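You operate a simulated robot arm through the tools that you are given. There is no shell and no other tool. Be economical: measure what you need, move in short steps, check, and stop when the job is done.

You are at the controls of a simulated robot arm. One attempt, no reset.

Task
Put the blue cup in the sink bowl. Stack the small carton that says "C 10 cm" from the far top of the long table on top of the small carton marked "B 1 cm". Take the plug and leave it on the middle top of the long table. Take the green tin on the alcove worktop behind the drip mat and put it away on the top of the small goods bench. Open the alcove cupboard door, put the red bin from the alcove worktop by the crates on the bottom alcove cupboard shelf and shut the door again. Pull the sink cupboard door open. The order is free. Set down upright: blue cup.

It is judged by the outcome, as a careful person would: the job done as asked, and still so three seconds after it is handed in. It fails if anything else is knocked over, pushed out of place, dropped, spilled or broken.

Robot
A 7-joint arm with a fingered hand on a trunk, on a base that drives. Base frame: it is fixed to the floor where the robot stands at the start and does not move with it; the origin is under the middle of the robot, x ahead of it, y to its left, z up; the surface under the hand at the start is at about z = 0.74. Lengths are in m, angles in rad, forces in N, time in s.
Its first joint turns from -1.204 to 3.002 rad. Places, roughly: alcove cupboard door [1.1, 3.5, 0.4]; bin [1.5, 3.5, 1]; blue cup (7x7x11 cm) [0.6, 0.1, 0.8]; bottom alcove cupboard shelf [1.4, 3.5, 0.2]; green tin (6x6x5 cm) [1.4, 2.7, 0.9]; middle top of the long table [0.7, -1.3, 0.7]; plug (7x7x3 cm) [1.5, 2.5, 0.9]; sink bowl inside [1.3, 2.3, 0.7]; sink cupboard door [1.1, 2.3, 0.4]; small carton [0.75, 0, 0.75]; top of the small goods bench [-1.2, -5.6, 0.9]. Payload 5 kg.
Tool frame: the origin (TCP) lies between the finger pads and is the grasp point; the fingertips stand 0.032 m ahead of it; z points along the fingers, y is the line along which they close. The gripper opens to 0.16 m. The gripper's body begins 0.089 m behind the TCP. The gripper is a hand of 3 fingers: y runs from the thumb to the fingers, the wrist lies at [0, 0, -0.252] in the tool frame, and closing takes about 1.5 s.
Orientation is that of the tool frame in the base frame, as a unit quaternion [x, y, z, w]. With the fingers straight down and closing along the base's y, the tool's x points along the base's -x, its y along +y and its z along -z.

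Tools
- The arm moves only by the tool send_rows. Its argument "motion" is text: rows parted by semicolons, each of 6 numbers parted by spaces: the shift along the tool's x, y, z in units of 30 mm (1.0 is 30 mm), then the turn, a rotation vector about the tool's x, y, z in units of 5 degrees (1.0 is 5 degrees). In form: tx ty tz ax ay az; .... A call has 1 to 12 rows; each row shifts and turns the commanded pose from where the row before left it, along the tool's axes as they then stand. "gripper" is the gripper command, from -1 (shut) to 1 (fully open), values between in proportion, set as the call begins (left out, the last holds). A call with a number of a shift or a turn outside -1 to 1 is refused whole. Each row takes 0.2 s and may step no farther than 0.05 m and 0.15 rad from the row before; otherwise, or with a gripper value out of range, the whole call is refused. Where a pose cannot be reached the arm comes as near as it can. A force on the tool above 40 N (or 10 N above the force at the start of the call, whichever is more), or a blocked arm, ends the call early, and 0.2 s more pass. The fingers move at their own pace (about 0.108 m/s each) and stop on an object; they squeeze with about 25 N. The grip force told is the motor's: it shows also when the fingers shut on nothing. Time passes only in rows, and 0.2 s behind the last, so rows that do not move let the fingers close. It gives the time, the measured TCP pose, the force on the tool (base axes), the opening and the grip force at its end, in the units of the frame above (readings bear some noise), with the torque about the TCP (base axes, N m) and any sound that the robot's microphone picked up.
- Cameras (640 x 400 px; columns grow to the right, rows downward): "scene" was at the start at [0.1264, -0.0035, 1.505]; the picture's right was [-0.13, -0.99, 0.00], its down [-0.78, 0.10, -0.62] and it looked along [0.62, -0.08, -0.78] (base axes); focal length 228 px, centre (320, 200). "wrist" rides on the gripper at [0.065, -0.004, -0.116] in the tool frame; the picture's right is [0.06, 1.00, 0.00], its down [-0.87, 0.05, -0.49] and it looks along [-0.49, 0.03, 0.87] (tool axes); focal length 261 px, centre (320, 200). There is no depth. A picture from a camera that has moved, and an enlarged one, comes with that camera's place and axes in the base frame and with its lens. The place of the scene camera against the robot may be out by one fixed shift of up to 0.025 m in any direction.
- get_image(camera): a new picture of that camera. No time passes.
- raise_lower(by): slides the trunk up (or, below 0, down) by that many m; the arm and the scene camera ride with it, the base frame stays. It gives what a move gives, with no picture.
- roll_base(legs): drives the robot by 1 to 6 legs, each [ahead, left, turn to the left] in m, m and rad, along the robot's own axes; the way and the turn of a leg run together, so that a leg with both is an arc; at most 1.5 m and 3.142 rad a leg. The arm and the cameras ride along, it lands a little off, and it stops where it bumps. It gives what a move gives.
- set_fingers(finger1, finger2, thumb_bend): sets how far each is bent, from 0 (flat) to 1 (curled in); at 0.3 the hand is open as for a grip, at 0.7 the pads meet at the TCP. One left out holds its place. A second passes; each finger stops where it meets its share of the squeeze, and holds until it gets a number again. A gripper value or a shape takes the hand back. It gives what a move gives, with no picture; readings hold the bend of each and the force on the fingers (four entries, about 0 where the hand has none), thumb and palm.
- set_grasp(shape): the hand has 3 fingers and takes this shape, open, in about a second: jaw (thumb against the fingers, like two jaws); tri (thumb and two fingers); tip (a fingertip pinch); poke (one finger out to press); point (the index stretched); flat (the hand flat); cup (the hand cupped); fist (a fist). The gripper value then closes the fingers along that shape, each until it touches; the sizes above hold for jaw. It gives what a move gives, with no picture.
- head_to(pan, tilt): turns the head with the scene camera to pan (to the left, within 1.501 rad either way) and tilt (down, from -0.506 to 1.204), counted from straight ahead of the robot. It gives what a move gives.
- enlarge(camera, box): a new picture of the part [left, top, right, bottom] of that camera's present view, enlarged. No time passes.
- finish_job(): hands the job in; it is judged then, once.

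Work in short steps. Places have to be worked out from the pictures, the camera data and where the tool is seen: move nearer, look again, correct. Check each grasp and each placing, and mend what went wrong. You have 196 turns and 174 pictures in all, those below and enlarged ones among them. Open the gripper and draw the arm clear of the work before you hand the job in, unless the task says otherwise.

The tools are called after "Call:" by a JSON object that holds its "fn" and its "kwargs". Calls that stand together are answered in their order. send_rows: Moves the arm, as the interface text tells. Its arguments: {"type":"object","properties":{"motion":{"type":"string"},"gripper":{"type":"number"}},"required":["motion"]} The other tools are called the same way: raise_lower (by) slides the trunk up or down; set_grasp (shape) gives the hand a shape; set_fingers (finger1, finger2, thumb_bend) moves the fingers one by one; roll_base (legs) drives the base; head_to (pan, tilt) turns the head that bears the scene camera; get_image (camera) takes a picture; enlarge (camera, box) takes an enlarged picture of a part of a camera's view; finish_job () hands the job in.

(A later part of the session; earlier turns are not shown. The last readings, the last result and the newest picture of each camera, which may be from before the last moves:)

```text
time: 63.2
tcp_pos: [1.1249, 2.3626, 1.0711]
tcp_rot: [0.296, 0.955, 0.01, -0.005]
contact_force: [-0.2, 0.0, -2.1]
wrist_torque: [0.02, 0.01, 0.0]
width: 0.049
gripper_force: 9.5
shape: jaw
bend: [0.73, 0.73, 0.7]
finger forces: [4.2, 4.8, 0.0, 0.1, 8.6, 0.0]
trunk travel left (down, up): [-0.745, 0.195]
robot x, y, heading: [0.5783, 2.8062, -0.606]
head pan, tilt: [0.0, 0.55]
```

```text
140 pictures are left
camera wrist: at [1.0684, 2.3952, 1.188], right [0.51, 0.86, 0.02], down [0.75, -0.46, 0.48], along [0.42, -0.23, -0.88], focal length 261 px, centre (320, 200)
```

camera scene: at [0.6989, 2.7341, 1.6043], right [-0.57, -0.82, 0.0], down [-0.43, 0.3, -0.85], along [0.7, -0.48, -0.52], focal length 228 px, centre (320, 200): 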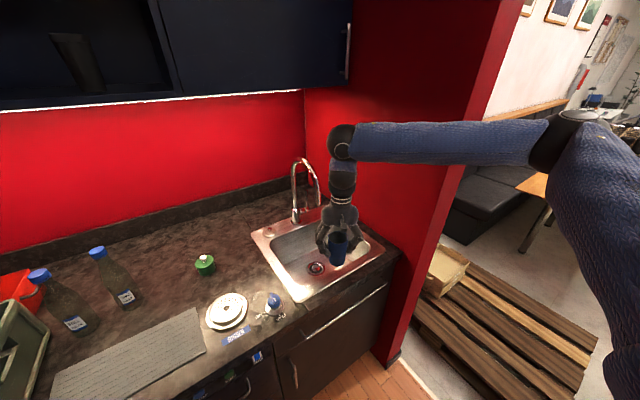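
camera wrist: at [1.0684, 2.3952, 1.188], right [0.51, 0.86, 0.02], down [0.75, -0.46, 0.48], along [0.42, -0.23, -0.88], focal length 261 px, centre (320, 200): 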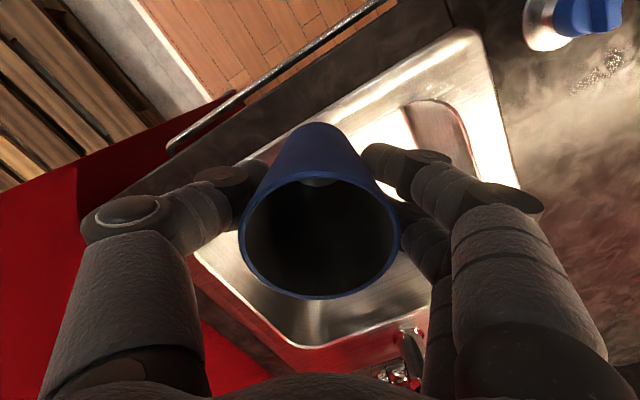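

The drain is at about (1.34, 2.31); I'll set the cup just in front of it at about (1.265, 2.33). I shift the arm there first.

Call:
{"fn": "send_rows", "kwargs": {"motion": "-0.894 0.346 0 0 0 0;-0.894 0.346 0 0 0 0;-0.894 0.346 0 0 0 0;-0.894 0.346 0 0 0 0;-0.894 0.346 0 0 0 0"}}

Call:
{"fn": "get_image", "kwargs": {"camera": "wrist"}}

Call:
{"fn": "enlarge", "kwargs": {"camera": "scene", "box": [230, 140, 430, 320]}}

```text
time: 64.4
tcp_pos: [1.2649, 2.3299, 1.071]
tcp_rot: [0.295, 0.955, 0.009, -0.004]
contact_force: [-0.2, 0.4, -0.7]
wrist_torque: [-0.03, 0.02, 0.0]
width: 0.0486
gripper_force: 10.3
shape: jaw
bend: [0.73, 0.73, 0.7]
finger forces: [4.2, 4.9, 0.1, 0.1, 8.6, 0.1]
trunk travel left (down, up): [-0.745, 0.195]
robot x, y, heading: [0.5811, 2.8091, -0.603]
head pan, tilt: [0.0, 0.55]
```

```text
139 pictures are left
camera wrist: at [1.2088, 2.361, 1.1886], right [0.51, 0.86, 0.01], down [0.75, -0.46, 0.48], along [0.42, -0.24, -0.88], focal length 261 px, centre (320, 200)
```

wrist: 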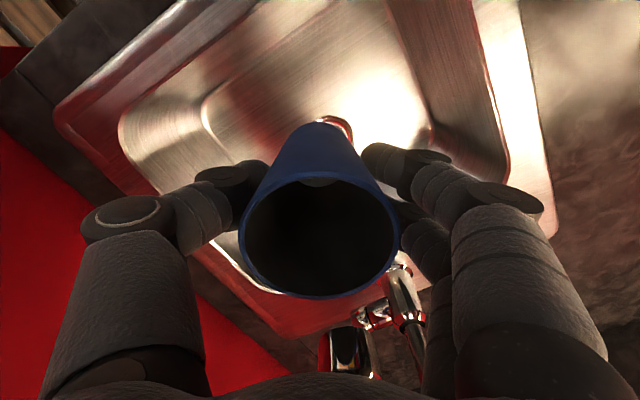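

```text
2.22 times, centred on (330, 230) of scene
camera zoom: at [0.699, 2.7345, 1.6043], right [-0.57, -0.82, 0.0], down [-0.43, 0.3, -0.85], along [0.7, -0.48, -0.52], focal length 507 px, centre (298, 133)
```

zoom: 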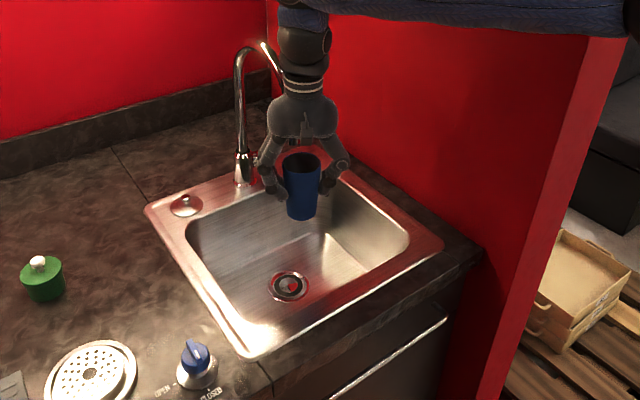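

The cup would sit on the drain's edge, so I shift it about 4.5 cm to the left side of the bowl and lower it into the bowl, stopping before the floor.

Call:
{"fn": "send_rows", "kwargs": {"motion": "0.33 0.68 0 0 0 0;0.33 0.68 0 0 0 0;0 0 0.9 0 0 0;0 0 0.9 0 0 0;0 0 0.9 0 0 0;0 0 0.9 0 0 0;0 0 0.9 0 0 0;0 0 0.9 0 0 0;0 0 0.9 0 0 0"}}

Call:
{"fn": "get_image", "kwargs": {"camera": "wrist"}}

Call:
{"fn": "enlarge", "kwargs": {"camera": "scene", "box": [230, 140, 430, 320]}}

```text
time: 66.4
tcp_pos: [1.2708, 2.3779, 0.8826]
tcp_rot: [0.295, 0.956, 0.009, -0.003]
contact_force: [-0.4, -0.9, -1.8]
wrist_torque: [0.0, 0.02, 0.01]
width: 0.0491
gripper_force: 10.0
shape: jaw
bend: [0.73, 0.73, 0.7]
finger forces: [4.2, 4.7, 0.0, 0.0, 8.4, 0.0]
trunk travel left (down, up): [-0.745, 0.195]
robot x, y, heading: [0.5811, 2.8104, -0.606]
head pan, tilt: [0.0, 0.55]
```

```text
137 pictures are left
camera wrist: at [1.2151, 2.4094, 0.9994], right [0.51, 0.86, 0.02], down [0.75, -0.46, 0.48], along [0.42, -0.23, -0.88], focal length 261 px, centre (320, 200)
```

wrist: 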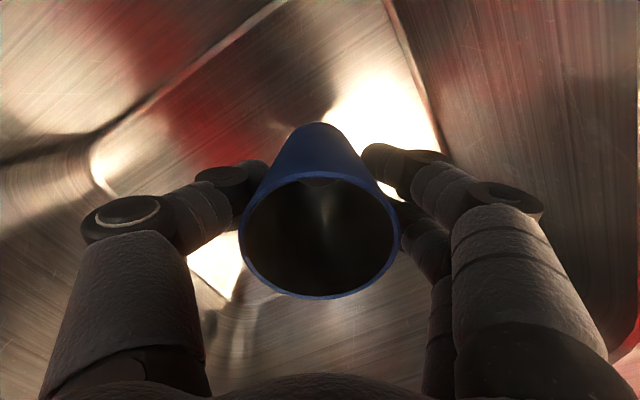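

```text
2.22 times, centred on (330, 230) of scene
camera zoom: at [0.6984, 2.7336, 1.6044], right [-0.57, -0.82, 0.0], down [-0.43, 0.3, -0.85], along [0.7, -0.48, -0.52], focal length 507 px, centre (298, 133)
```

zoom: 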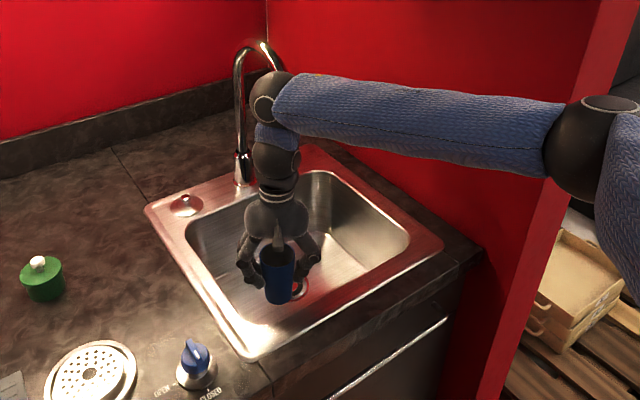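

The floor of the bowl (x from 1.16, y up to 2.48) leaves ample room around the cup. I lower further to just above the floor, then touch down slowly.

Call:
{"fn": "send_rows", "kwargs": {"motion": "0 0 0.7 0 0 0;0 0 0.7 0 0 0;0 0 0.4 0 0 0;0 0 0 0 0 0"}}

Call:
{"fn": "send_rows", "kwargs": {"motion": "0 0 0.15 0 0 0;0 0 0.15 0 0 0;0 0 0.15 0 0 0;0 0 0.15 0 0 0;0 0 0.15 0 0 0;0 0 0 0 0 0"}}

```text
time: 67.4
tcp_pos: [1.2695, 2.3804, 0.8269]
tcp_rot: [0.295, 0.955, 0.009, -0.003]
contact_force: [0.3, -0.2, -2.0]
wrist_torque: [-0.01, 0.01, 0.0]
width: 0.0489
gripper_force: 10.0
shape: jaw
bend: [0.73, 0.73, 0.7]
finger forces: [4.1, 4.8, 0.0, 0.1, 8.6, 0.1]
trunk travel left (down, up): [-0.745, 0.195]
robot x, y, heading: [0.5814, 2.8085, -0.603]
head pan, tilt: [0.0, 0.55]
```

```text
time: 68.8
tcp_pos: [1.2696, 2.3792, 0.806]
tcp_rot: [0.295, 0.955, 0.009, -0.003]
contact_force: [-1.3, -1.7, 16.7]
wrist_torque: [-0.08, 0.02, -0.01]
width: 0.0502
gripper_force: 10.6
shape: jaw
bend: [0.74, 0.74, 0.71]
finger forces: [4.7, 5.9, 0.1, 0.0, 11.4, 0.0]
trunk travel left (down, up): [-0.745, 0.195]
robot x, y, heading: [0.579, 2.8077, -0.605]
head pan, tilt: [0.0, 0.55]
```

The cup stands on the bowl floor (17 N). I ease up 2 mm, open partly, and lift the hand straight out.

Call:
{"fn": "send_rows", "kwargs": {"motion": "0 0 -0.08 0 0 0;0 0 0 0 0 0;0 0 0 0 0 0"}}

Call:
{"fn": "send_rows", "kwargs": {"motion": "0 0 0 0 0 0;0 0 0 0 0 0;0 0 0 0 0 0;0 0 0 0 0 0;0 0 -0.5 0 0 0;0 0 -1 0 0 0;0 0 -1 0 0 0;0 0 -1 0 0 0;0 0 -1 0 0 0;0 0 -1 0 0 0;0 0 -1 0 0 0;0 0 -1 0 0 0", "gripper": 0.2}}

Call:
{"fn": "get_image", "kwargs": {"camera": "wrist"}}

Call:
{"fn": "get_image", "kwargs": {"camera": "scene"}}

```text
time: 69.6
tcp_pos: [1.2681, 2.3817, 0.8073]
tcp_rot: [0.296, 0.955, 0.009, -0.004]
contact_force: [0.5, 0.1, 5.5]
wrist_torque: [-0.02, -0.06, -0.02]
width: 0.05
gripper_force: 10.7
shape: jaw
bend: [0.74, 0.74, 0.71]
finger forces: [4.6, 5.8, 0.0, 0.0, 9.6, 0.1]
trunk travel left (down, up): [-0.745, 0.195]
robot x, y, heading: [0.5784, 2.8085, -0.601]
head pan, tilt: [0.0, 0.55]
```

```text
time: 72.2
tcp_pos: [1.2684, 2.3763, 1.0333]
tcp_rot: [0.296, 0.955, 0.009, -0.003]
contact_force: [0.2, -0.1, -0.3]
wrist_torque: [0.0, 0.0, -0.01]
width: 0.0957
gripper_force: 0.0
shape: jaw
bend: [0.71, 0.71, 0.7]
finger forces: [0.0, 0.0, 0.0, 0.1, 0.0, 0.1]
trunk travel left (down, up): [-0.745, 0.195]
robot x, y, heading: [0.5834, 2.8086, -0.603]
head pan, tilt: [0.0, 0.55]
```

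```text
135 pictures are left
camera wrist: at [1.2122, 2.4077, 1.1513], right [0.51, 0.86, 0.02], down [0.75, -0.46, 0.48], along [0.42, -0.24, -0.88], focal length 261 px, centre (320, 200)
```

wrist: 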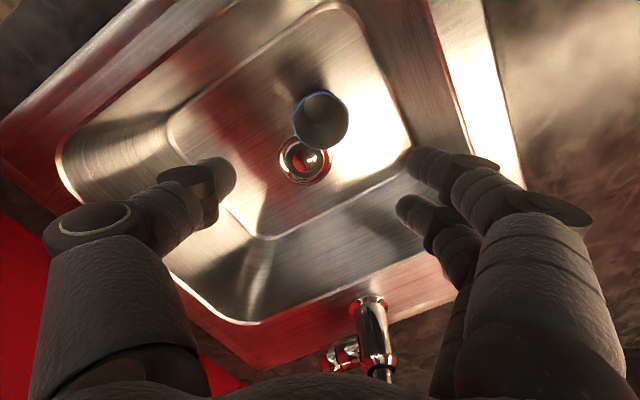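

```text
134 pictures are left
camera scene: at [0.6971, 2.735, 1.6044], right [-0.57, -0.82, 0.0], down [-0.43, 0.3, -0.85], along [0.7, -0.48, -0.52], focal length 228 px, centre (320, 200)
```

scene: 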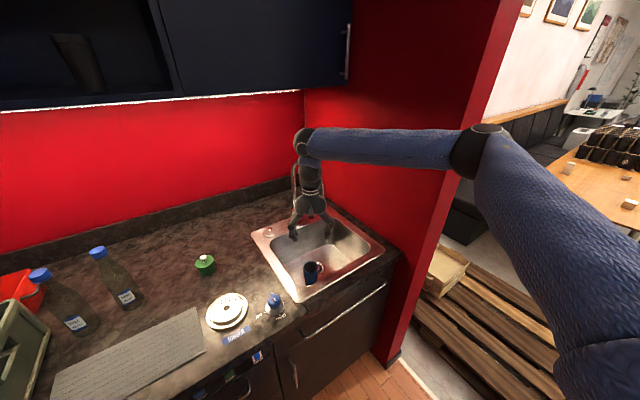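

The hand is clear. I enlarge to confirm the cup stands upright.

Call:
{"fn": "enlarge", "kwargs": {"camera": "scene", "box": [270, 220, 370, 300]}}

Call:
{"fn": "enlarge", "kwargs": {"camera": "wrist", "box": [250, 70, 390, 200]}}

```text
5.00 times, centred on (320, 260) of scene
camera zoom: at [0.6971, 2.735, 1.6044], right [-0.57, -0.82, 0.0], down [-0.43, 0.3, -0.85], along [0.7, -0.48, -0.52], focal length 1142 px, centre (320, -100)
```

zoom: 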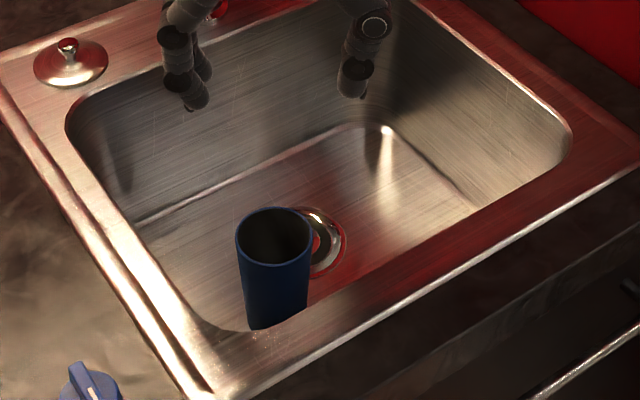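

```text
3.08 times, centred on (320, 135) of wrist
camera zoom: at [1.2122, 2.4077, 1.1513], right [0.51, 0.86, 0.02], down [0.75, -0.46, 0.48], along [0.42, -0.24, -0.88], focal length 802 px, centre (320, 400)
```

zoom: 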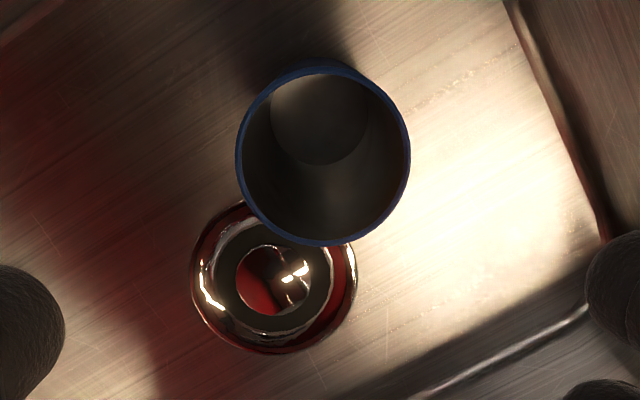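

The cup stands upright in the bowl. Next is the plug at about (1.51, 2.47); the tap is close by, so I move the hand left first, then nudge the base so that the forearm reaches nearly straight, away from the tap.

Call:
{"fn": "send_rows", "kwargs": {"motion": "0.82 0.9 0 0 0 0;0.82 0.9 0 0 0 0;0.82 0.9 0 0 0 0;0.82 0.9 0 0 0 0"}}

Call:
{"fn": "roll_base", "kwargs": {"legs": [[0.047, 0.02, 0]]}}

Call:
{"fn": "send_rows", "kwargs": {"motion": "-0.9 0.35 0 0 0 0;-0.9 0.35 0 0 0 0;-0.9 0.35 0 0 0 0;-0.9 0.35 0 0 0 0"}}

Call:
{"fn": "get_image", "kwargs": {"camera": "wrist"}}

Call:
{"fn": "get_image", "kwargs": {"camera": "scene"}}

```text
time: 73.2
tcp_pos: [1.2519, 2.5205, 1.0343]
tcp_rot: [0.296, 0.955, 0.009, -0.004]
contact_force: [0.9, 0.6, 0.0]
wrist_torque: [-0.05, -0.03, -0.03]
width: 0.0957
gripper_force: 0.0
shape: jaw
bend: [0.71, 0.71, 0.7]
finger forces: [0.1, 0.0, 0.0, 0.0, 0.1, 0.0]
trunk travel left (down, up): [-0.745, 0.195]
robot x, y, heading: [0.5804, 2.8054, -0.609]
head pan, tilt: [0.0, 0.55]
```

```text
time: 74.2
tcp_pos: [1.304, 2.51, 1.0317]
tcp_rot: [0.296, 0.955, 0.009, -0.005]
contact_force: [0.6, -0.4, -0.5]
wrist_torque: [-0.03, 0.05, 0.01]
width: 0.0957
gripper_force: 0.2
shape: jaw
bend: [0.71, 0.71, 0.7]
finger forces: [0.1, 0.0, 0.0, 0.1, 0.1, 0.0]
trunk travel left (down, up): [-0.745, 0.195]
robot x, y, heading: [0.6323, 2.7947, -0.608]
head pan, tilt: [0.0, 0.55]
```

```text
time: 75.2
tcp_pos: [1.4147, 2.4836, 1.0319]
tcp_rot: [0.296, 0.955, 0.008, -0.004]
contact_force: [0.4, 0.4, 0.4]
wrist_torque: [0.04, 0.01, -0.02]
width: 0.0957
gripper_force: 0.1
shape: jaw
bend: [0.71, 0.71, 0.7]
finger forces: [0.1, 0.0, 0.0, 0.1, 0.0, 0.1]
trunk travel left (down, up): [-0.745, 0.195]
robot x, y, heading: [0.6327, 2.7988, -0.606]
head pan, tilt: [0.0, 0.55]
```

```text
131 pictures are left
camera wrist: at [1.3589, 2.5163, 1.1499], right [0.51, 0.86, 0.01], down [0.75, -0.46, 0.48], along [0.42, -0.24, -0.88], focal length 261 px, centre (320, 200)
```

wrist: 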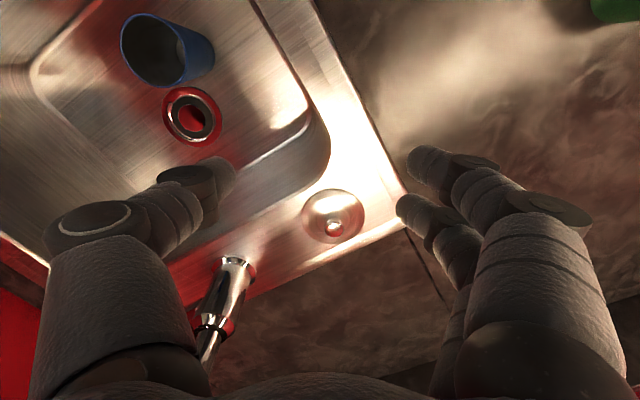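

```text
130 pictures are left
camera scene: at [0.7497, 2.7245, 1.6042], right [-0.57, -0.82, 0.0], down [-0.43, 0.3, -0.85], along [0.7, -0.48, -0.52], focal length 228 px, centre (320, 200)
```

scene: 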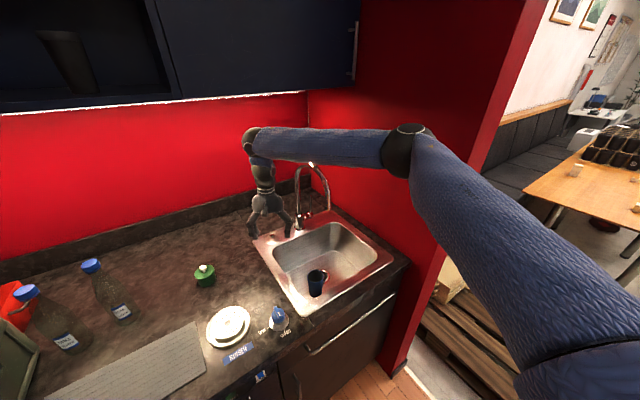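

The plug is at (1.496, 2.454) and the tap post at (1.49, 2.316). To keep the forearm away from the tap I raise the trunk and tilt the hand back 35°, so the wrist stays on the left front side.

Call:
{"fn": "raise_lower", "kwargs": {"by": 0.12}}

Call:
{"fn": "send_rows", "kwargs": {"motion": "0 0 0 0 -1 0;0 0 0 0 -1 0;0 0 0 0 -1 0;0 0 0 0 -1 0;0 0 0 0 -1 0;0 0 0 0 -1 0;0 0 0 0 -1 0", "gripper": -0.2}}

Call:
{"fn": "get_image", "kwargs": {"camera": "wrist"}}

Call:
{"fn": "get_image", "kwargs": {"camera": "scene"}}

```text
time: 76.7
tcp_pos: [1.4125, 2.484, 1.1533]
tcp_rot: [0.296, 0.955, 0.009, -0.005]
contact_force: [-0.5, 0.1, 0.0]
wrist_torque: [-0.01, -0.01, 0.0]
width: 0.0957
gripper_force: 0.1
shape: jaw
bend: [0.71, 0.71, 0.7]
finger forces: [0.0, 0.1, 0.1, 0.0, 0.0, 0.1]
trunk travel left (down, up): [-0.865, 0.075]
robot x, y, heading: [0.6322, 2.7976, -0.604]
head pan, tilt: [0.0, 0.55]
```

```text
time: 78.3
tcp_pos: [1.4137, 2.4859, 1.1541]
tcp_rot: [0.285, 0.912, -0.081, 0.285]
contact_force: [0.5, -0.7, 0.2]
wrist_torque: [0.0, -0.01, 0.02]
width: 0.0647
gripper_force: 0.1
shape: jaw
bend: [0.73, 0.73, 0.7]
finger forces: [0.0, 0.0, 0.1, 0.0, 0.1, 0.0]
trunk travel left (down, up): [-0.865, 0.075]
robot x, y, heading: [0.6343, 2.798, -0.601]
head pan, tilt: [0.0, 0.55]
```

```text
129 pictures are left
camera wrist: at [1.3122, 2.5486, 1.2136], right [0.52, 0.85, -0.02], down [0.39, -0.22, 0.9], along [0.76, -0.48, -0.44], focal length 261 px, centre (320, 200)
```

wrist: 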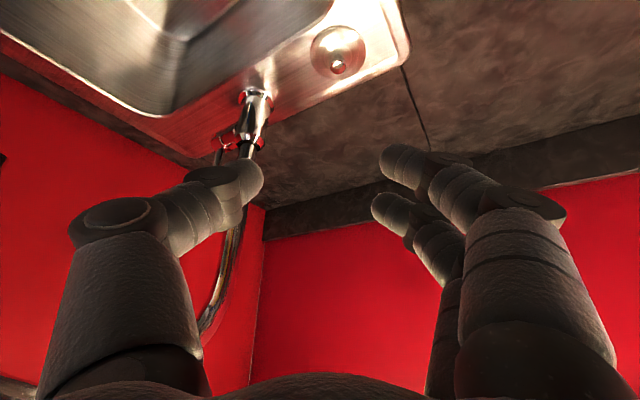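

```text
128 pictures are left
camera scene: at [0.7481, 2.7244, 1.7244], right [-0.57, -0.82, 0.0], down [-0.43, 0.3, -0.85], along [0.7, -0.48, -0.52], focal length 228 px, centre (320, 200)
```

scene: 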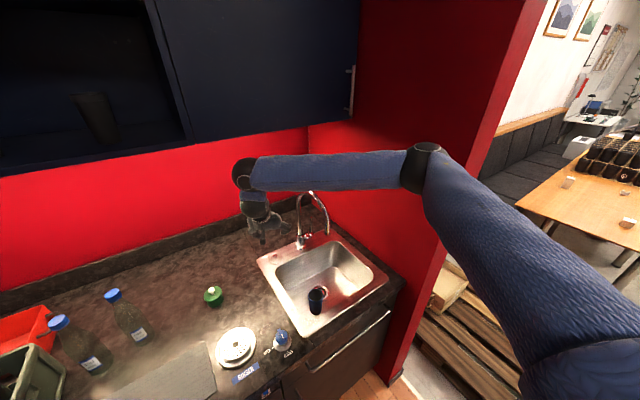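

The plug and tap are both in the wrist view, with the hand leaning away from the tap. I move down along the tool to a point 5 cm short of the plug's knob.

Call:
{"fn": "send_rows", "kwargs": {"motion": "0.33 0.11 0.902 0 0 0;0.33 0.11 0.902 0 0 0;0.33 0.11 0.902 0 0 0;0.33 0.11 0.902 0 0 0;0.33 0.11 0.902 0 0 0;0.33 0.11 0.902 0 0 0"}}

Call:
{"fn": "get_image", "kwargs": {"camera": "wrist"}}

Call:
{"fn": "enlarge", "kwargs": {"camera": "scene", "box": [200, 130, 440, 290]}}

```text
time: 79.7
tcp_pos: [1.4618, 2.4773, 0.985]
tcp_rot: [0.285, 0.912, -0.081, 0.283]
contact_force: [0.3, -0.3, 0.3]
wrist_torque: [0.0, 0.02, -0.01]
width: 0.0646
gripper_force: 0.0
shape: jaw
bend: [0.73, 0.73, 0.7]
finger forces: [0.0, 0.0, 0.0, 0.0, 0.0, 0.0]
trunk travel left (down, up): [-0.865, 0.075]
robot x, y, heading: [0.6316, 2.7979, -0.606]
head pan, tilt: [0.0, 0.55]
```

```text
127 pictures are left
camera wrist: at [1.3606, 2.5415, 1.045], right [0.52, 0.85, -0.02], down [0.39, -0.22, 0.9], along [0.76, -0.48, -0.44], focal length 261 px, centre (320, 200)
```

wrist: 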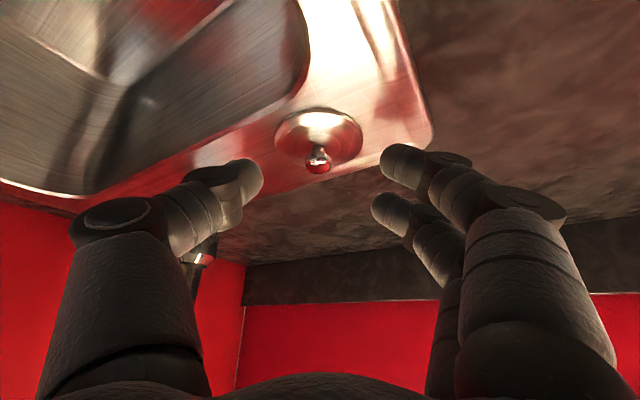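

```text
2.50 times, centred on (320, 210) of scene
camera zoom: at [0.7489, 2.7235, 1.7244], right [-0.57, -0.82, 0.0], down [-0.43, 0.3, -0.85], along [0.7, -0.48, -0.52], focal length 571 px, centre (320, 175)
```

zoom: 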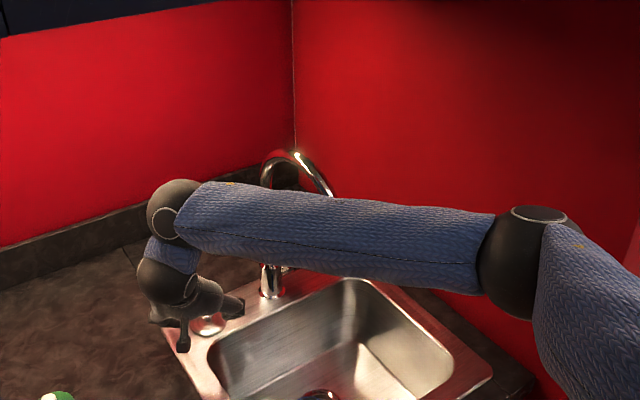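

The forearm passes in front of the tap without contact, and the knob is at (1.496, 2.4545) as estimated. I advance the last 5 cm slowly.

Call:
{"fn": "send_rows", "kwargs": {"motion": "0 0 0.5 0 0 0;0 0 0.5 0 0 0;0 0 0.4 0 0 0;0 0 0.25 0 0 0;0 0 0 0 0 0"}}

Call:
{"fn": "get_image", "kwargs": {"camera": "wrist"}}

```text
time: 80.9
tcp_pos: [1.4853, 2.4625, 0.949]
tcp_rot: [0.285, 0.911, -0.08, 0.285]
contact_force: [1.2, 1.5, 25.8]
wrist_torque: [0.98, -0.67, 0.01]
width: 0.065
gripper_force: 0.0
shape: jaw
bend: [0.75, 0.73, 0.7]
finger forces: [30.2, 0.0, 0.1, 0.0, 0.0, 0.0]
trunk travel left (down, up): [-0.865, 0.075]
robot x, y, heading: [0.6293, 2.797, -0.606]
head pan, tilt: [0.0, 0.55]
```

```text
125 pictures are left
camera wrist: at [1.3836, 2.5275, 1.0088], right [0.52, 0.85, -0.02], down [0.38, -0.22, 0.9], along [0.76, -0.48, -0.44], focal length 261 px, centre (320, 200)
```

wrist: 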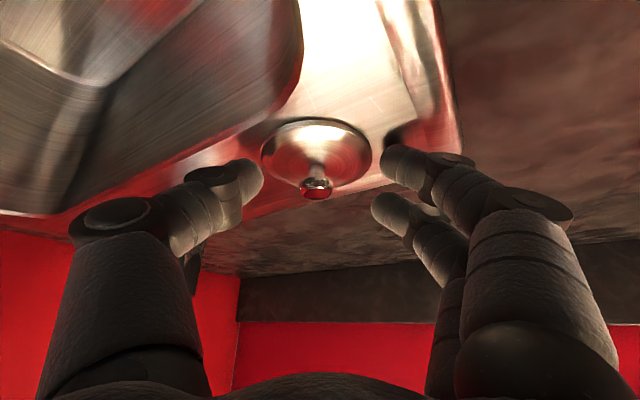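

One finger touches the ledge. I back up 8 mm vertically and then close on the knob.

Call:
{"fn": "send_rows", "kwargs": {"motion": "-0.153 0 -0.218 0 0 0;0 0 0 0 0 0"}}

Call:
{"fn": "send_rows", "kwargs": {"motion": "0 0 0 0 0 0;0 0 0 0 0 0;0 0 0 0 0 0;0 0 0 0 0 0;0 0 0 0 0 0;0 0 0 0 0 0", "gripper": -1}}

Call:
{"fn": "get_image", "kwargs": {"camera": "wrist"}}

```text
time: 81.5
tcp_pos: [1.4834, 2.4629, 0.9521]
tcp_rot: [0.285, 0.912, -0.081, 0.283]
contact_force: [0.3, 0.3, -0.4]
wrist_torque: [-0.03, -0.01, -0.02]
width: 0.0645
gripper_force: 0.1
shape: jaw
bend: [0.73, 0.73, 0.7]
finger forces: [0.1, 0.0, 0.0, 0.1, 0.0, 0.0]
trunk travel left (down, up): [-0.865, 0.075]
robot x, y, heading: [0.628, 2.7996, -0.604]
head pan, tilt: [0.0, 0.55]
```

```text
time: 82.9
tcp_pos: [1.4837, 2.4631, 0.9533]
tcp_rot: [0.285, 0.912, -0.08, 0.284]
contact_force: [0.3, 0.6, 7.7]
wrist_torque: [0.15, -0.22, -0.03]
width: 0.0197
gripper_force: 25.4
shape: jaw
bend: [0.74, 0.7, 0.7]
finger forces: [10.0, 12.4, 0.1, 0.0, 22.0, 0.0]
trunk travel left (down, up): [-0.865, 0.075]
robot x, y, heading: [0.6317, 2.7962, -0.607]
head pan, tilt: [0.0, 0.55]
```

```text
124 pictures are left
camera wrist: at [1.3836, 2.5271, 1.0139], right [0.52, 0.85, -0.02], down [0.39, -0.22, 0.9], along [0.76, -0.48, -0.44], focal length 261 px, centre (320, 200)
```

wrist: 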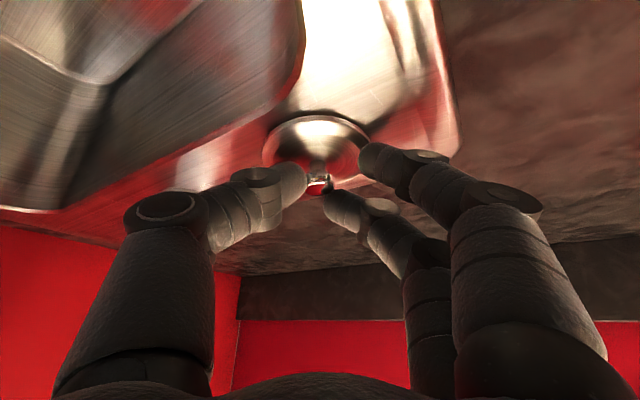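

The thumb and one finger hold the knob while the other presses the disc side. I lift slowly to test the grip.

Call:
{"fn": "send_rows", "kwargs": {"motion": "-0.15 0 -0.21 0 0 0;-0.29 0 -0.41 0 0 0;-0.29 0 -0.41 0 0 0;-0.43 0 -0.61 0 0 0;0 0 0 0 0 0"}}

Call:
{"fn": "get_image", "kwargs": {"camera": "wrist"}}

```text
time: 84.1
tcp_pos: [1.4843, 2.4627, 1.0131]
tcp_rot: [0.284, 0.913, -0.079, 0.283]
contact_force: [0.1, -0.2, -0.3]
wrist_torque: [0.01, 0.0, 0.03]
width: 0.0132
gripper_force: 25.0
shape: jaw
bend: [0.76, 0.71, 0.72]
finger forces: [3.2, 14.9, 0.1, 0.0, 11.2, 0.0]
trunk travel left (down, up): [-0.865, 0.075]
robot x, y, heading: [0.6302, 2.7964, -0.604]
head pan, tilt: [0.0, 0.55]
```

```text
123 pictures are left
camera wrist: at [1.3844, 2.5258, 1.0727], right [0.52, 0.85, -0.02], down [0.39, -0.22, 0.9], along [0.76, -0.48, -0.44], focal length 261 px, centre (320, 200)
```

wrist: 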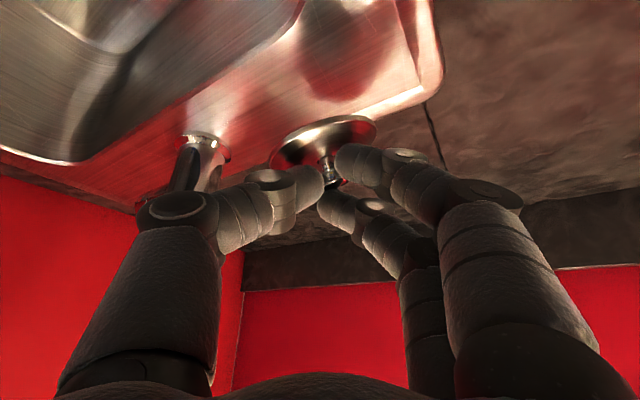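

The plug is lifted and held by its knob. I draw the hand back away from the tap and the sink, and check the grip.

Call:
{"fn": "send_rows", "kwargs": {"motion": "0.82 0 -0.573 0 0 0;0.82 0 -0.573 0 0 0;0.82 0 -0.573 0 0 0;0.82 0 -0.573 0 0 0;0.82 0 -0.573 0 0 0;0.82 0 -0.573 0 0 0"}}

Call:
{"fn": "enlarge", "kwargs": {"camera": "wrist", "box": [220, 60, 460, 240]}}

Call:
{"fn": "get_image", "kwargs": {"camera": "scene"}}

```text
time: 85.5
tcp_pos: [1.3366, 2.5654, 1.0156]
tcp_rot: [0.285, 0.912, -0.081, 0.284]
contact_force: [0.1, -0.7, -0.2]
wrist_torque: [0.0, 0.02, 0.0]
width: 0.0132
gripper_force: 24.6
shape: jaw
bend: [0.76, 0.71, 0.72]
finger forces: [3.8, 15.4, 0.1, 0.0, 10.9, 0.1]
trunk travel left (down, up): [-0.865, 0.075]
robot x, y, heading: [0.6321, 2.7988, -0.604]
head pan, tilt: [0.0, 0.55]
```

```text
2.22 times, centred on (340, 150) of wrist
camera zoom: at [1.2349, 2.6302, 1.0761], right [0.52, 0.85, -0.02], down [0.39, -0.22, 0.9], along [0.76, -0.48, -0.44], focal length 579 px, centre (276, 311)
```

zoom: 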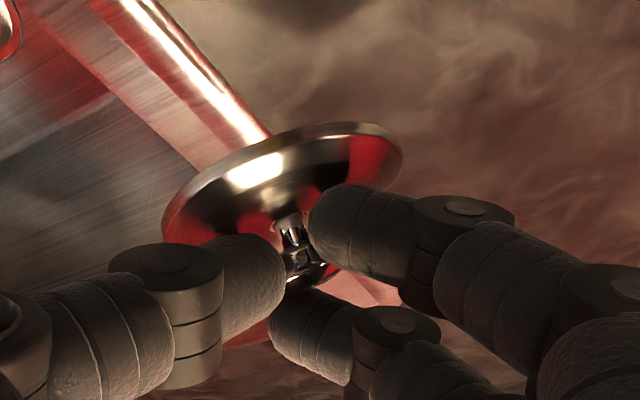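

```text
121 pictures are left
camera scene: at [0.7476, 2.7254, 1.7244], right [-0.57, -0.82, 0.0], down [-0.43, 0.3, -0.85], along [0.7, -0.49, -0.52], focal length 228 px, centre (320, 200)
```

scene: 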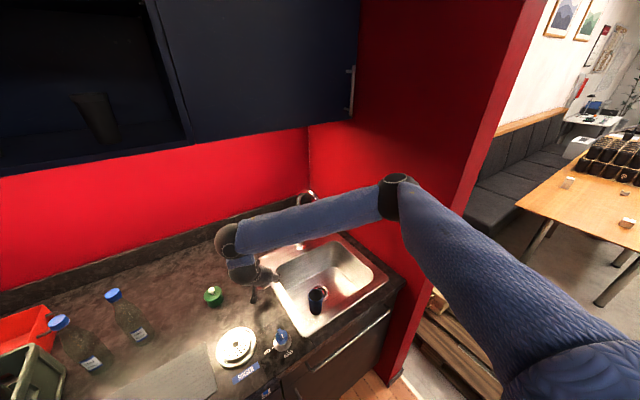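

The knob's neck is firmly between the pads. I drive back away from the alcove, straighten to heading 0, and go right along the table.

Call:
{"fn": "roll_base", "kwargs": {"legs": [[-0.823, -0.569, 0], [0, 0, 0.605], [0, -1.4, 0], [0, -1.4, 0], [0, -1.3, 0]]}}

Call:
{"fn": "head_to", "kwargs": {"pan": -0.2, "tilt": 0.65}}

Call:
{"fn": "get_image", "kwargs": {"camera": "scene"}}

Call:
{"fn": "get_image", "kwargs": {"camera": "wrist"}}

```text
time: 111.7
tcp_pos: [0.428, -1.052, 1.0165]
tcp_rot: [-0.023, 0.955, 0.016, 0.294]
contact_force: [-0.2, 0.4, -1.0]
wrist_torque: [0.0, 0.01, -0.01]
width: 0.0133
gripper_force: 24.9
shape: jaw
bend: [0.76, 0.71, 0.72]
finger forces: [4.0, 15.6, 0.0, 0.0, 11.2, 0.1]
trunk travel left (down, up): [-0.865, 0.075]
robot x, y, heading: [-0.2741, -1.2966, 0.048]
head pan, tilt: [0.0, 0.55]
```

```text
time: 112.4
tcp_pos: [0.4284, -1.0522, 1.0152]
tcp_rot: [-0.023, 0.955, 0.015, 0.294]
contact_force: [0.5, -0.8, -0.3]
wrist_torque: [-0.01, -0.01, 0.03]
width: 0.0134
gripper_force: 24.7
shape: jaw
bend: [0.76, 0.71, 0.72]
finger forces: [4.1, 15.7, 0.0, 0.0, 11.2, 0.0]
trunk travel left (down, up): [-0.865, 0.075]
robot x, y, heading: [-0.2758, -1.2949, 0.044]
head pan, tilt: [-0.201, 0.649]
```

```text
120 pictures are left
camera scene: at [-0.1366, -1.2994, 1.7156], right [-0.15, -0.99, 0.0], down [-0.6, 0.09, -0.8], along [0.79, -0.12, -0.6], focal length 228 px, centre (320, 200)
```

scene: 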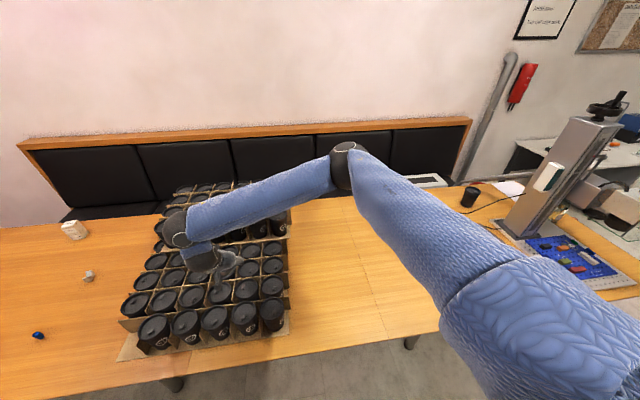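

```text
119 pictures are left
camera wrist: at [0.3084, -1.0615, 1.0758], right [-0.1, 0.99, -0.02], down [0.44, 0.06, 0.9], along [0.89, 0.08, -0.44], focal length 261 px, centre (320, 200)
```

wrist: 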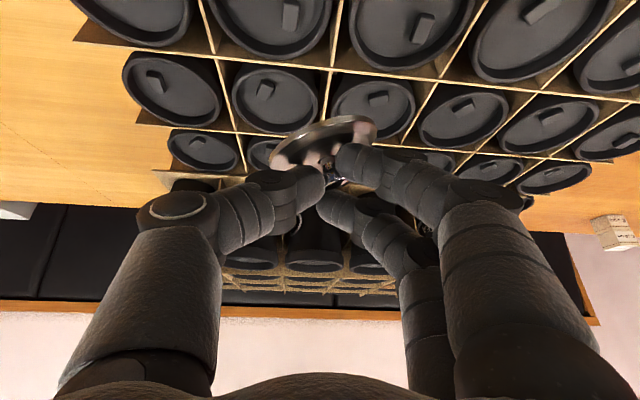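

Two jar trays occupy the table up to about y=-1.25; beyond them to the right the middle of the table is clear. I aim for about (0.55, -1.43), moving the base right first.

Call:
{"fn": "roll_base", "kwargs": {"legs": [[0.1, -0.38, -0.045]]}}

Call:
{"fn": "get_image", "kwargs": {"camera": "wrist"}}

Call:
{"fn": "get_image", "kwargs": {"camera": "scene"}}

```text
time: 114.9
tcp_pos: [0.5478, -1.4574, 1.0153]
tcp_rot: [-0.001, 0.956, 0.009, 0.295]
contact_force: [-0.2, 0.2, 0.0]
wrist_torque: [0.05, -0.01, 0.02]
width: 0.0133
gripper_force: 25.4
shape: jaw
bend: [0.76, 0.71, 0.72]
finger forces: [4.0, 15.7, 0.1, 0.1, 11.2, 0.0]
trunk travel left (down, up): [-0.865, 0.075]
robot x, y, heading: [-0.166, -1.6716, 0.005]
head pan, tilt: [-0.201, 0.649]
```

```text
118 pictures are left
camera wrist: at [0.4284, -1.4638, 1.0759], right [-0.06, 1.0, -0.02], down [0.44, 0.04, 0.9], along [0.9, 0.05, -0.44], focal length 261 px, centre (320, 200)
```

wrist: 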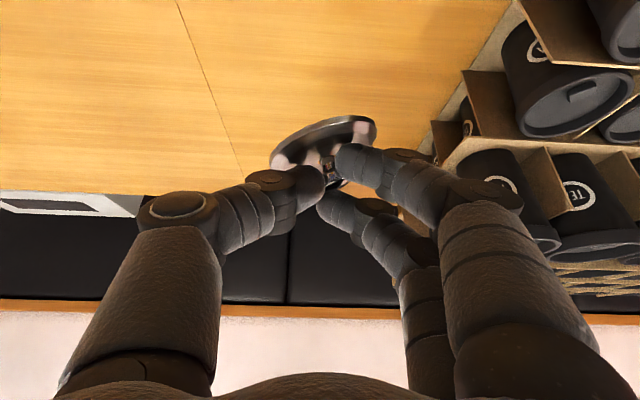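

```text
117 pictures are left
camera scene: at [-0.0265, -1.683, 1.7156], right [-0.19, -0.98, 0.0], down [-0.59, 0.12, -0.8], along [0.78, -0.15, -0.6], focal length 228 px, centre (320, 200)
```

scene: 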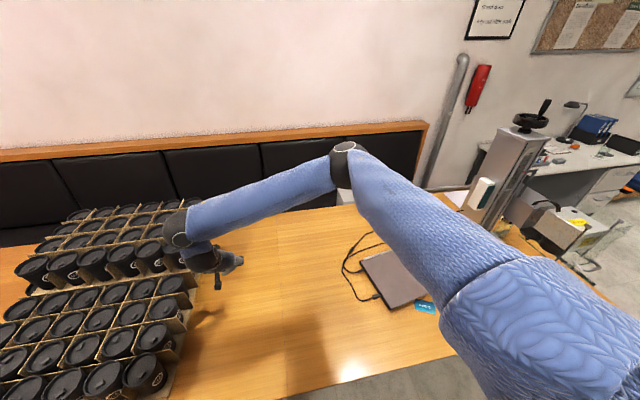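

The plug hangs over clear table, 24 cm from the tray. Its disc is rolled about 22° in the grip, so I level it by turning the hand about the base x axis and look.

Call:
{"fn": "send_rows", "kwargs": {"motion": "0 0 0 -0.72 0 0.49;0 0 0 -0.72 0 0.49;0 0 0 -0.72 0 0.49;0 0 0 -0.72 0 0.49;0 0 0 -0.72 0 0.49"}}

Call:
{"fn": "enlarge", "kwargs": {"camera": "wrist", "box": [220, 60, 460, 240]}}

Call:
{"fn": "enlarge", "kwargs": {"camera": "scene", "box": [160, 220, 280, 310]}}

```text
time: 116.1
tcp_pos: [0.5472, -1.4588, 1.0165]
tcp_rot: [0.053, 0.937, 0.19, 0.288]
contact_force: [-0.2, -0.6, 0.6]
wrist_torque: [0.0, 0.0, 0.01]
width: 0.013
gripper_force: 24.8
shape: jaw
bend: [0.76, 0.71, 0.72]
finger forces: [4.4, 16.8, 0.0, 0.1, 11.5, 0.1]
trunk travel left (down, up): [-0.865, 0.075]
robot x, y, heading: [-0.1637, -1.675, 0.001]
head pan, tilt: [-0.201, 0.649]
```

```text
2.22 times, centred on (340, 150) of wrist
camera zoom: at [0.4285, -1.4856, 1.0697], right [-0.06, 0.93, 0.35], down [0.44, -0.29, 0.85], along [0.89, 0.21, -0.4], focal length 579 px, centre (276, 311)
```

zoom: 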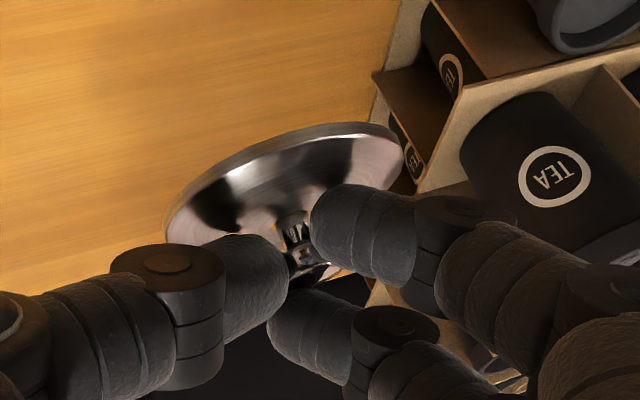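

```text
4.44 times, centred on (220, 265) of scene
camera zoom: at [-0.0267, -1.6836, 1.7156], right [-0.19, -0.98, 0.0], down [-0.59, 0.12, -0.8], along [0.78, -0.15, -0.6], focal length 1015 px, centre (764, -89)
```

zoom: 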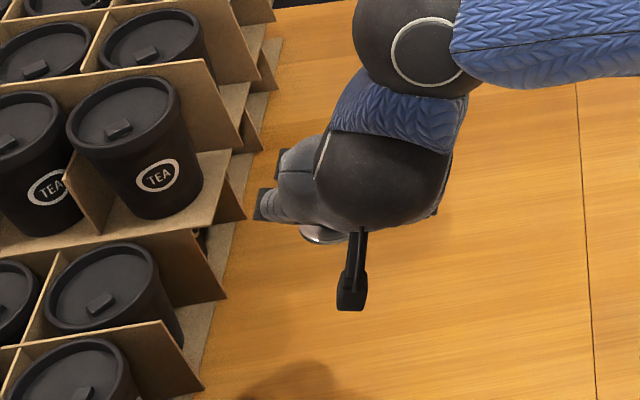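

The disc is now nearly level. I lower it with the trunk by 0.19 so it stays level, stopping about 4 cm above the table.

Call:
{"fn": "raise_lower", "kwargs": {"by": -0.19}}

Call:
{"fn": "send_rows", "kwargs": {"motion": "0.26 -0.19 0.385 0 0 0;0.13 -0.095 0.19 0 0 0;0.09 -0.063 0.128 0 0 0;0 0 0 0 0 0"}}

Call:
{"fn": "enlarge", "kwargs": {"camera": "wrist", "box": [220, 60, 460, 240]}}

```text
time: 118.2
tcp_pos: [0.547, -1.4581, 0.8245]
tcp_rot: [0.054, 0.937, 0.189, 0.288]
contact_force: [-0.1, 0.7, -0.3]
wrist_torque: [0.0, -0.04, 0.01]
width: 0.0132
gripper_force: 24.5
shape: jaw
bend: [0.76, 0.71, 0.72]
finger forces: [4.5, 16.6, 0.1, 0.1, 11.4, 0.0]
trunk travel left (down, up): [-0.675, 0.265]
robot x, y, heading: [-0.1634, -1.6714, 0.001]
head pan, tilt: [-0.201, 0.649]
```

```text
time: 119.2
tcp_pos: [0.5469, -1.458, 0.7989]
tcp_rot: [0.054, 0.937, 0.189, 0.288]
contact_force: [-0.1, 0.3, -0.3]
wrist_torque: [-0.04, 0.03, -0.01]
width: 0.0132
gripper_force: 25.2
shape: jaw
bend: [0.76, 0.71, 0.72]
finger forces: [4.7, 16.9, 0.0, 0.0, 11.4, 0.0]
trunk travel left (down, up): [-0.675, 0.265]
robot x, y, heading: [-0.1634, -1.6694, 0.008]
head pan, tilt: [-0.201, 0.649]
```

```text
2.22 times, centred on (340, 150) of wrist
camera zoom: at [0.4281, -1.4848, 0.8522], right [-0.06, 0.93, 0.35], down [0.44, -0.29, 0.85], along [0.89, 0.21, -0.4], focal length 579 px, centre (276, 311)
```

zoom: 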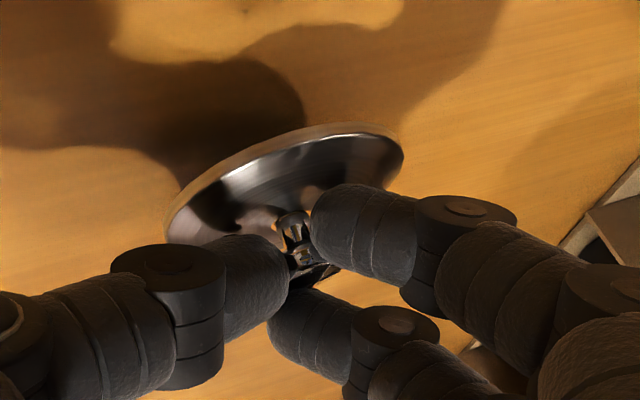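

It is still clear of the table by around a centimetre. I descend in small steps until the force shows touchdown.

Call:
{"fn": "send_rows", "kwargs": {"motion": "0.07 -0.05 0.103 0 0 0;0.07 -0.05 0.103 0 0 0;0.07 -0.05 0.103 0 0 0;0 0 0 0 0 0"}}

Call:
{"fn": "send_rows", "kwargs": {"motion": "0.07 -0.05 0.103 0 0 0;0 0 0 0 0 0;0.07 -0.05 0.103 0 0 0;0 0 0 0 0 0"}}

```text
time: 120.2
tcp_pos: [0.5476, -1.458, 0.7859]
tcp_rot: [0.055, 0.938, 0.188, 0.287]
contact_force: [0.6, 0.0, -1.0]
wrist_torque: [0.01, 0.0, -0.04]
width: 0.0133
gripper_force: 25.0
shape: jaw
bend: [0.76, 0.71, 0.72]
finger forces: [4.8, 17.0, 0.0, 0.1, 11.5, 0.0]
trunk travel left (down, up): [-0.675, 0.265]
robot x, y, heading: [-0.1623, -1.6718, 0.005]
head pan, tilt: [-0.201, 0.649]
```

```text
time: 121.2
tcp_pos: [0.5445, -1.457, 0.7795]
tcp_rot: [0.054, 0.937, 0.189, 0.289]
contact_force: [-11.4, 1.2, 17.4]
wrist_torque: [0.23, -0.35, 0.19]
width: 0.0143
gripper_force: 25.4
shape: jaw
bend: [0.76, 0.72, 0.73]
finger forces: [6.9, 28.5, 0.1, 0.0, 11.4, 0.1]
trunk travel left (down, up): [-0.675, 0.265]
robot x, y, heading: [-0.1636, -1.6697, 0.006]
head pan, tilt: [-0.201, 0.649]
```

Touchdown at about 17 N. I relieve it by 2 mm, open a little, and lift the hand away back along its axis.

Call:
{"fn": "send_rows", "kwargs": {"motion": "-0.05 0.03 -0.07 0 0 0;0 0 0 0 0 0"}}

Call:
{"fn": "send_rows", "kwargs": {"motion": "0 0 0 0 0 0;0 0 0 0 0 0;0 0 0 0 0 0;0 0 0 0 0 0;-0.2 0.1 -0.4 0 0 0;-0.3 0.2 -0.7 0 0 0;-0.3 0.2 -0.8 0 0 0;-0.3 0.2 -0.8 0 0 0;-0.3 0.2 -0.8 0 0 0;-0.3 0.2 -0.8 0 0 0", "gripper": 0}}

Call:
{"fn": "get_image", "kwargs": {"camera": "wrist"}}

```text
time: 121.8
tcp_pos: [0.5465, -1.4577, 0.7812]
tcp_rot: [0.054, 0.937, 0.189, 0.289]
contact_force: [-9.0, 2.1, 11.9]
wrist_torque: [0.17, -0.17, 0.15]
width: 0.0144
gripper_force: 24.8
shape: jaw
bend: [0.76, 0.72, 0.73]
finger forces: [7.9, 24.0, 0.1, 0.0, 10.8, 0.0]
trunk travel left (down, up): [-0.675, 0.265]
robot x, y, heading: [-0.1639, -1.6701, 0.003]
head pan, tilt: [-0.201, 0.649]
```

```text
time: 124.0
tcp_pos: [0.5161, -1.4807, 0.9194]
tcp_rot: [0.054, 0.937, 0.189, 0.288]
contact_force: [-1.0, -0.6, 0.6]
wrist_torque: [0.02, -0.01, 0.01]
width: 0.0793
gripper_force: 0.0
shape: jaw
bend: [0.72, 0.72, 0.7]
finger forces: [0.0, 0.0, 0.1, 0.0, 0.1, 0.1]
trunk travel left (down, up): [-0.675, 0.265]
robot x, y, heading: [-0.1607, -1.671, 0.01]
head pan, tilt: [-0.201, 0.649]
```

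```text
113 pictures are left
camera wrist: at [0.3973, -1.5074, 0.9732], right [-0.06, 0.93, 0.35], down [0.44, -0.29, 0.85], along [0.89, 0.21, -0.4], focal length 261 px, centre (320, 200)
```

wrist: 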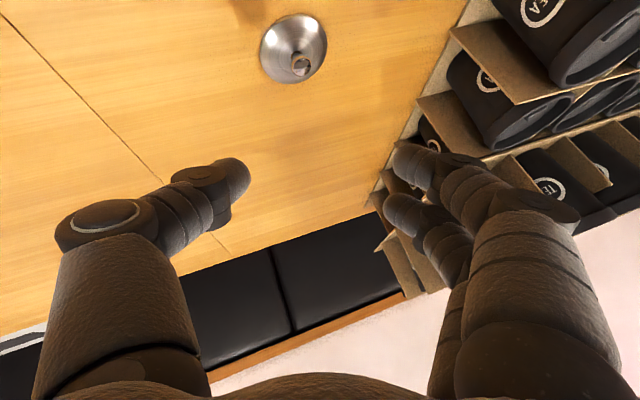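

The plug lies flat on the middle of the long table. I straighten the hand, raise the trunk, and drive back to the alcove.

Call:
{"fn": "send_rows", "kwargs": {"motion": "0 0 -0.5 0.72 0 -0.49;0 0 -0.5 0.72 0 -0.49;0 0 -0.5 0.72 0 -0.49;0 0 -0.5 0.72 0 -0.49;0 0 -0.5 0.72 0 -0.49;0 0 0 0 1 0;0 0 0 0 1 0;0 0 0 0 1 0;0 0 0 0 1 0;0 0 0 0 1 0;0 0 0 0 1 0;0 0 0 0 0.85 0", "gripper": 0.3}}

Call:
{"fn": "raise_lower", "kwargs": {"by": 0.1}}

Call:
{"fn": "get_image", "kwargs": {"camera": "scene"}}

```text
time: 126.6
tcp_pos: [0.4741, -1.4965, 0.9779]
tcp_rot: [-0.004, 1.0, 0.008, 0.0]
contact_force: [0.1, -0.2, 0.2]
wrist_torque: [-0.01, 0.01, 0.0]
width: 0.1036
gripper_force: 0.0
shape: jaw
bend: [0.7, 0.7, 0.67]
finger forces: [0.0, 0.0, 0.0, 0.1, 0.0, 0.1]
trunk travel left (down, up): [-0.675, 0.265]
robot x, y, heading: [-0.1639, -1.6733, 0.009]
head pan, tilt: [-0.201, 0.649]
```

```text
time: 127.9
tcp_pos: [0.4749, -1.4964, 1.0781]
tcp_rot: [-0.005, 1.0, 0.008, 0.0]
contact_force: [0.3, -0.2, -0.3]
wrist_torque: [0.0, 0.0, -0.02]
width: 0.1034
gripper_force: 0.1
shape: jaw
bend: [0.7, 0.7, 0.67]
finger forces: [0.0, 0.0, 0.0, 0.0, 0.0, 0.0]
trunk travel left (down, up): [-0.775, 0.165]
robot x, y, heading: [-0.164, -1.6707, 0.007]
head pan, tilt: [-0.201, 0.649]
```

```text
112 pictures are left
camera scene: at [-0.0265, -1.6823, 1.6255], right [-0.19, -0.98, 0.0], down [-0.59, 0.12, -0.8], along [0.78, -0.15, -0.6], focal length 228 px, centre (320, 200)
```

scene: 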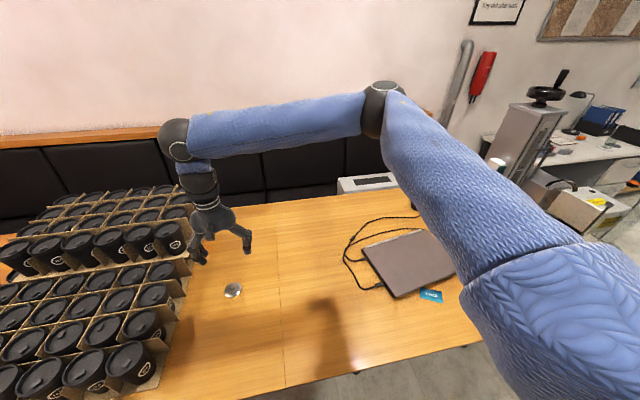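

The plug is safely placed. I drive back to the alcove to start with the cupboard and bin.

Call:
{"fn": "roll_base", "kwargs": {"legs": [[-0.35, 0, 0], [0, 1.5, 0], [0, 1.5, 0], [0, 1.4, 0], [0.3, 0.4, 0]]}}

Call:
{"fn": "head_to", "kwargs": {"pan": 0.15, "tilt": 0.5}}

Call:
{"fn": "get_image", "kwargs": {"camera": "scene"}}

```text
time: 152.7
tcp_pos: [0.2475, 3.2421, 1.0756]
tcp_rot: [-0.096, 0.995, 0.007, -0.001]
contact_force: [0.9, 0.3, -1.1]
wrist_torque: [-0.04, 0.01, 0.03]
width: 0.1038
gripper_force: 0.0
shape: jaw
bend: [0.7, 0.7, 0.67]
finger forces: [0.0, 0.0, 0.0, 0.0, 0.0, 0.1]
trunk travel left (down, up): [-0.775, 0.165]
robot x, y, heading: [-0.3503, 2.9481, 0.19]
head pan, tilt: [-0.201, 0.649]
stopped in leg 5: the robot was blocked; the commanded pose is now the measured one
```

```text
time: 153.6
tcp_pos: [0.2464, 3.2408, 1.0766]
tcp_rot: [-0.096, 0.995, 0.007, -0.001]
contact_force: [-0.4, 0.9, -0.4]
wrist_torque: [0.02, -0.02, -0.02]
width: 0.1036
gripper_force: 0.1
shape: jaw
bend: [0.7, 0.7, 0.67]
finger forces: [0.0, 0.0, 0.0, 0.0, 0.0, 0.0]
trunk travel left (down, up): [-0.775, 0.165]
robot x, y, heading: [-0.3506, 2.9545, 0.185]
head pan, tilt: [0.15, 0.499]
```

```text
111 pictures are left
camera scene: at [-0.2123, 2.9973, 1.6389], right [0.33, -0.94, 0.0], down [-0.45, -0.16, -0.88], along [0.83, 0.29, -0.48], focal length 228 px, centre (320, 200)
```

scene: 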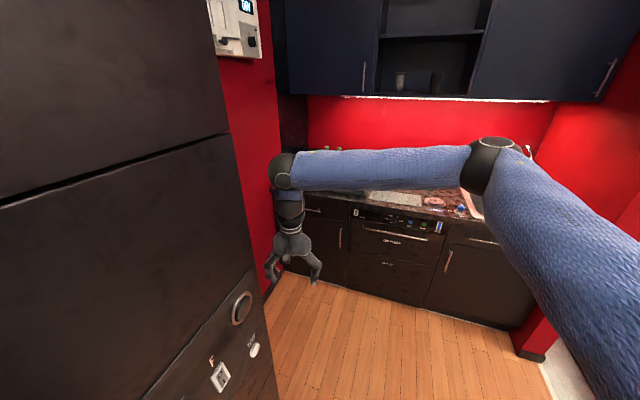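

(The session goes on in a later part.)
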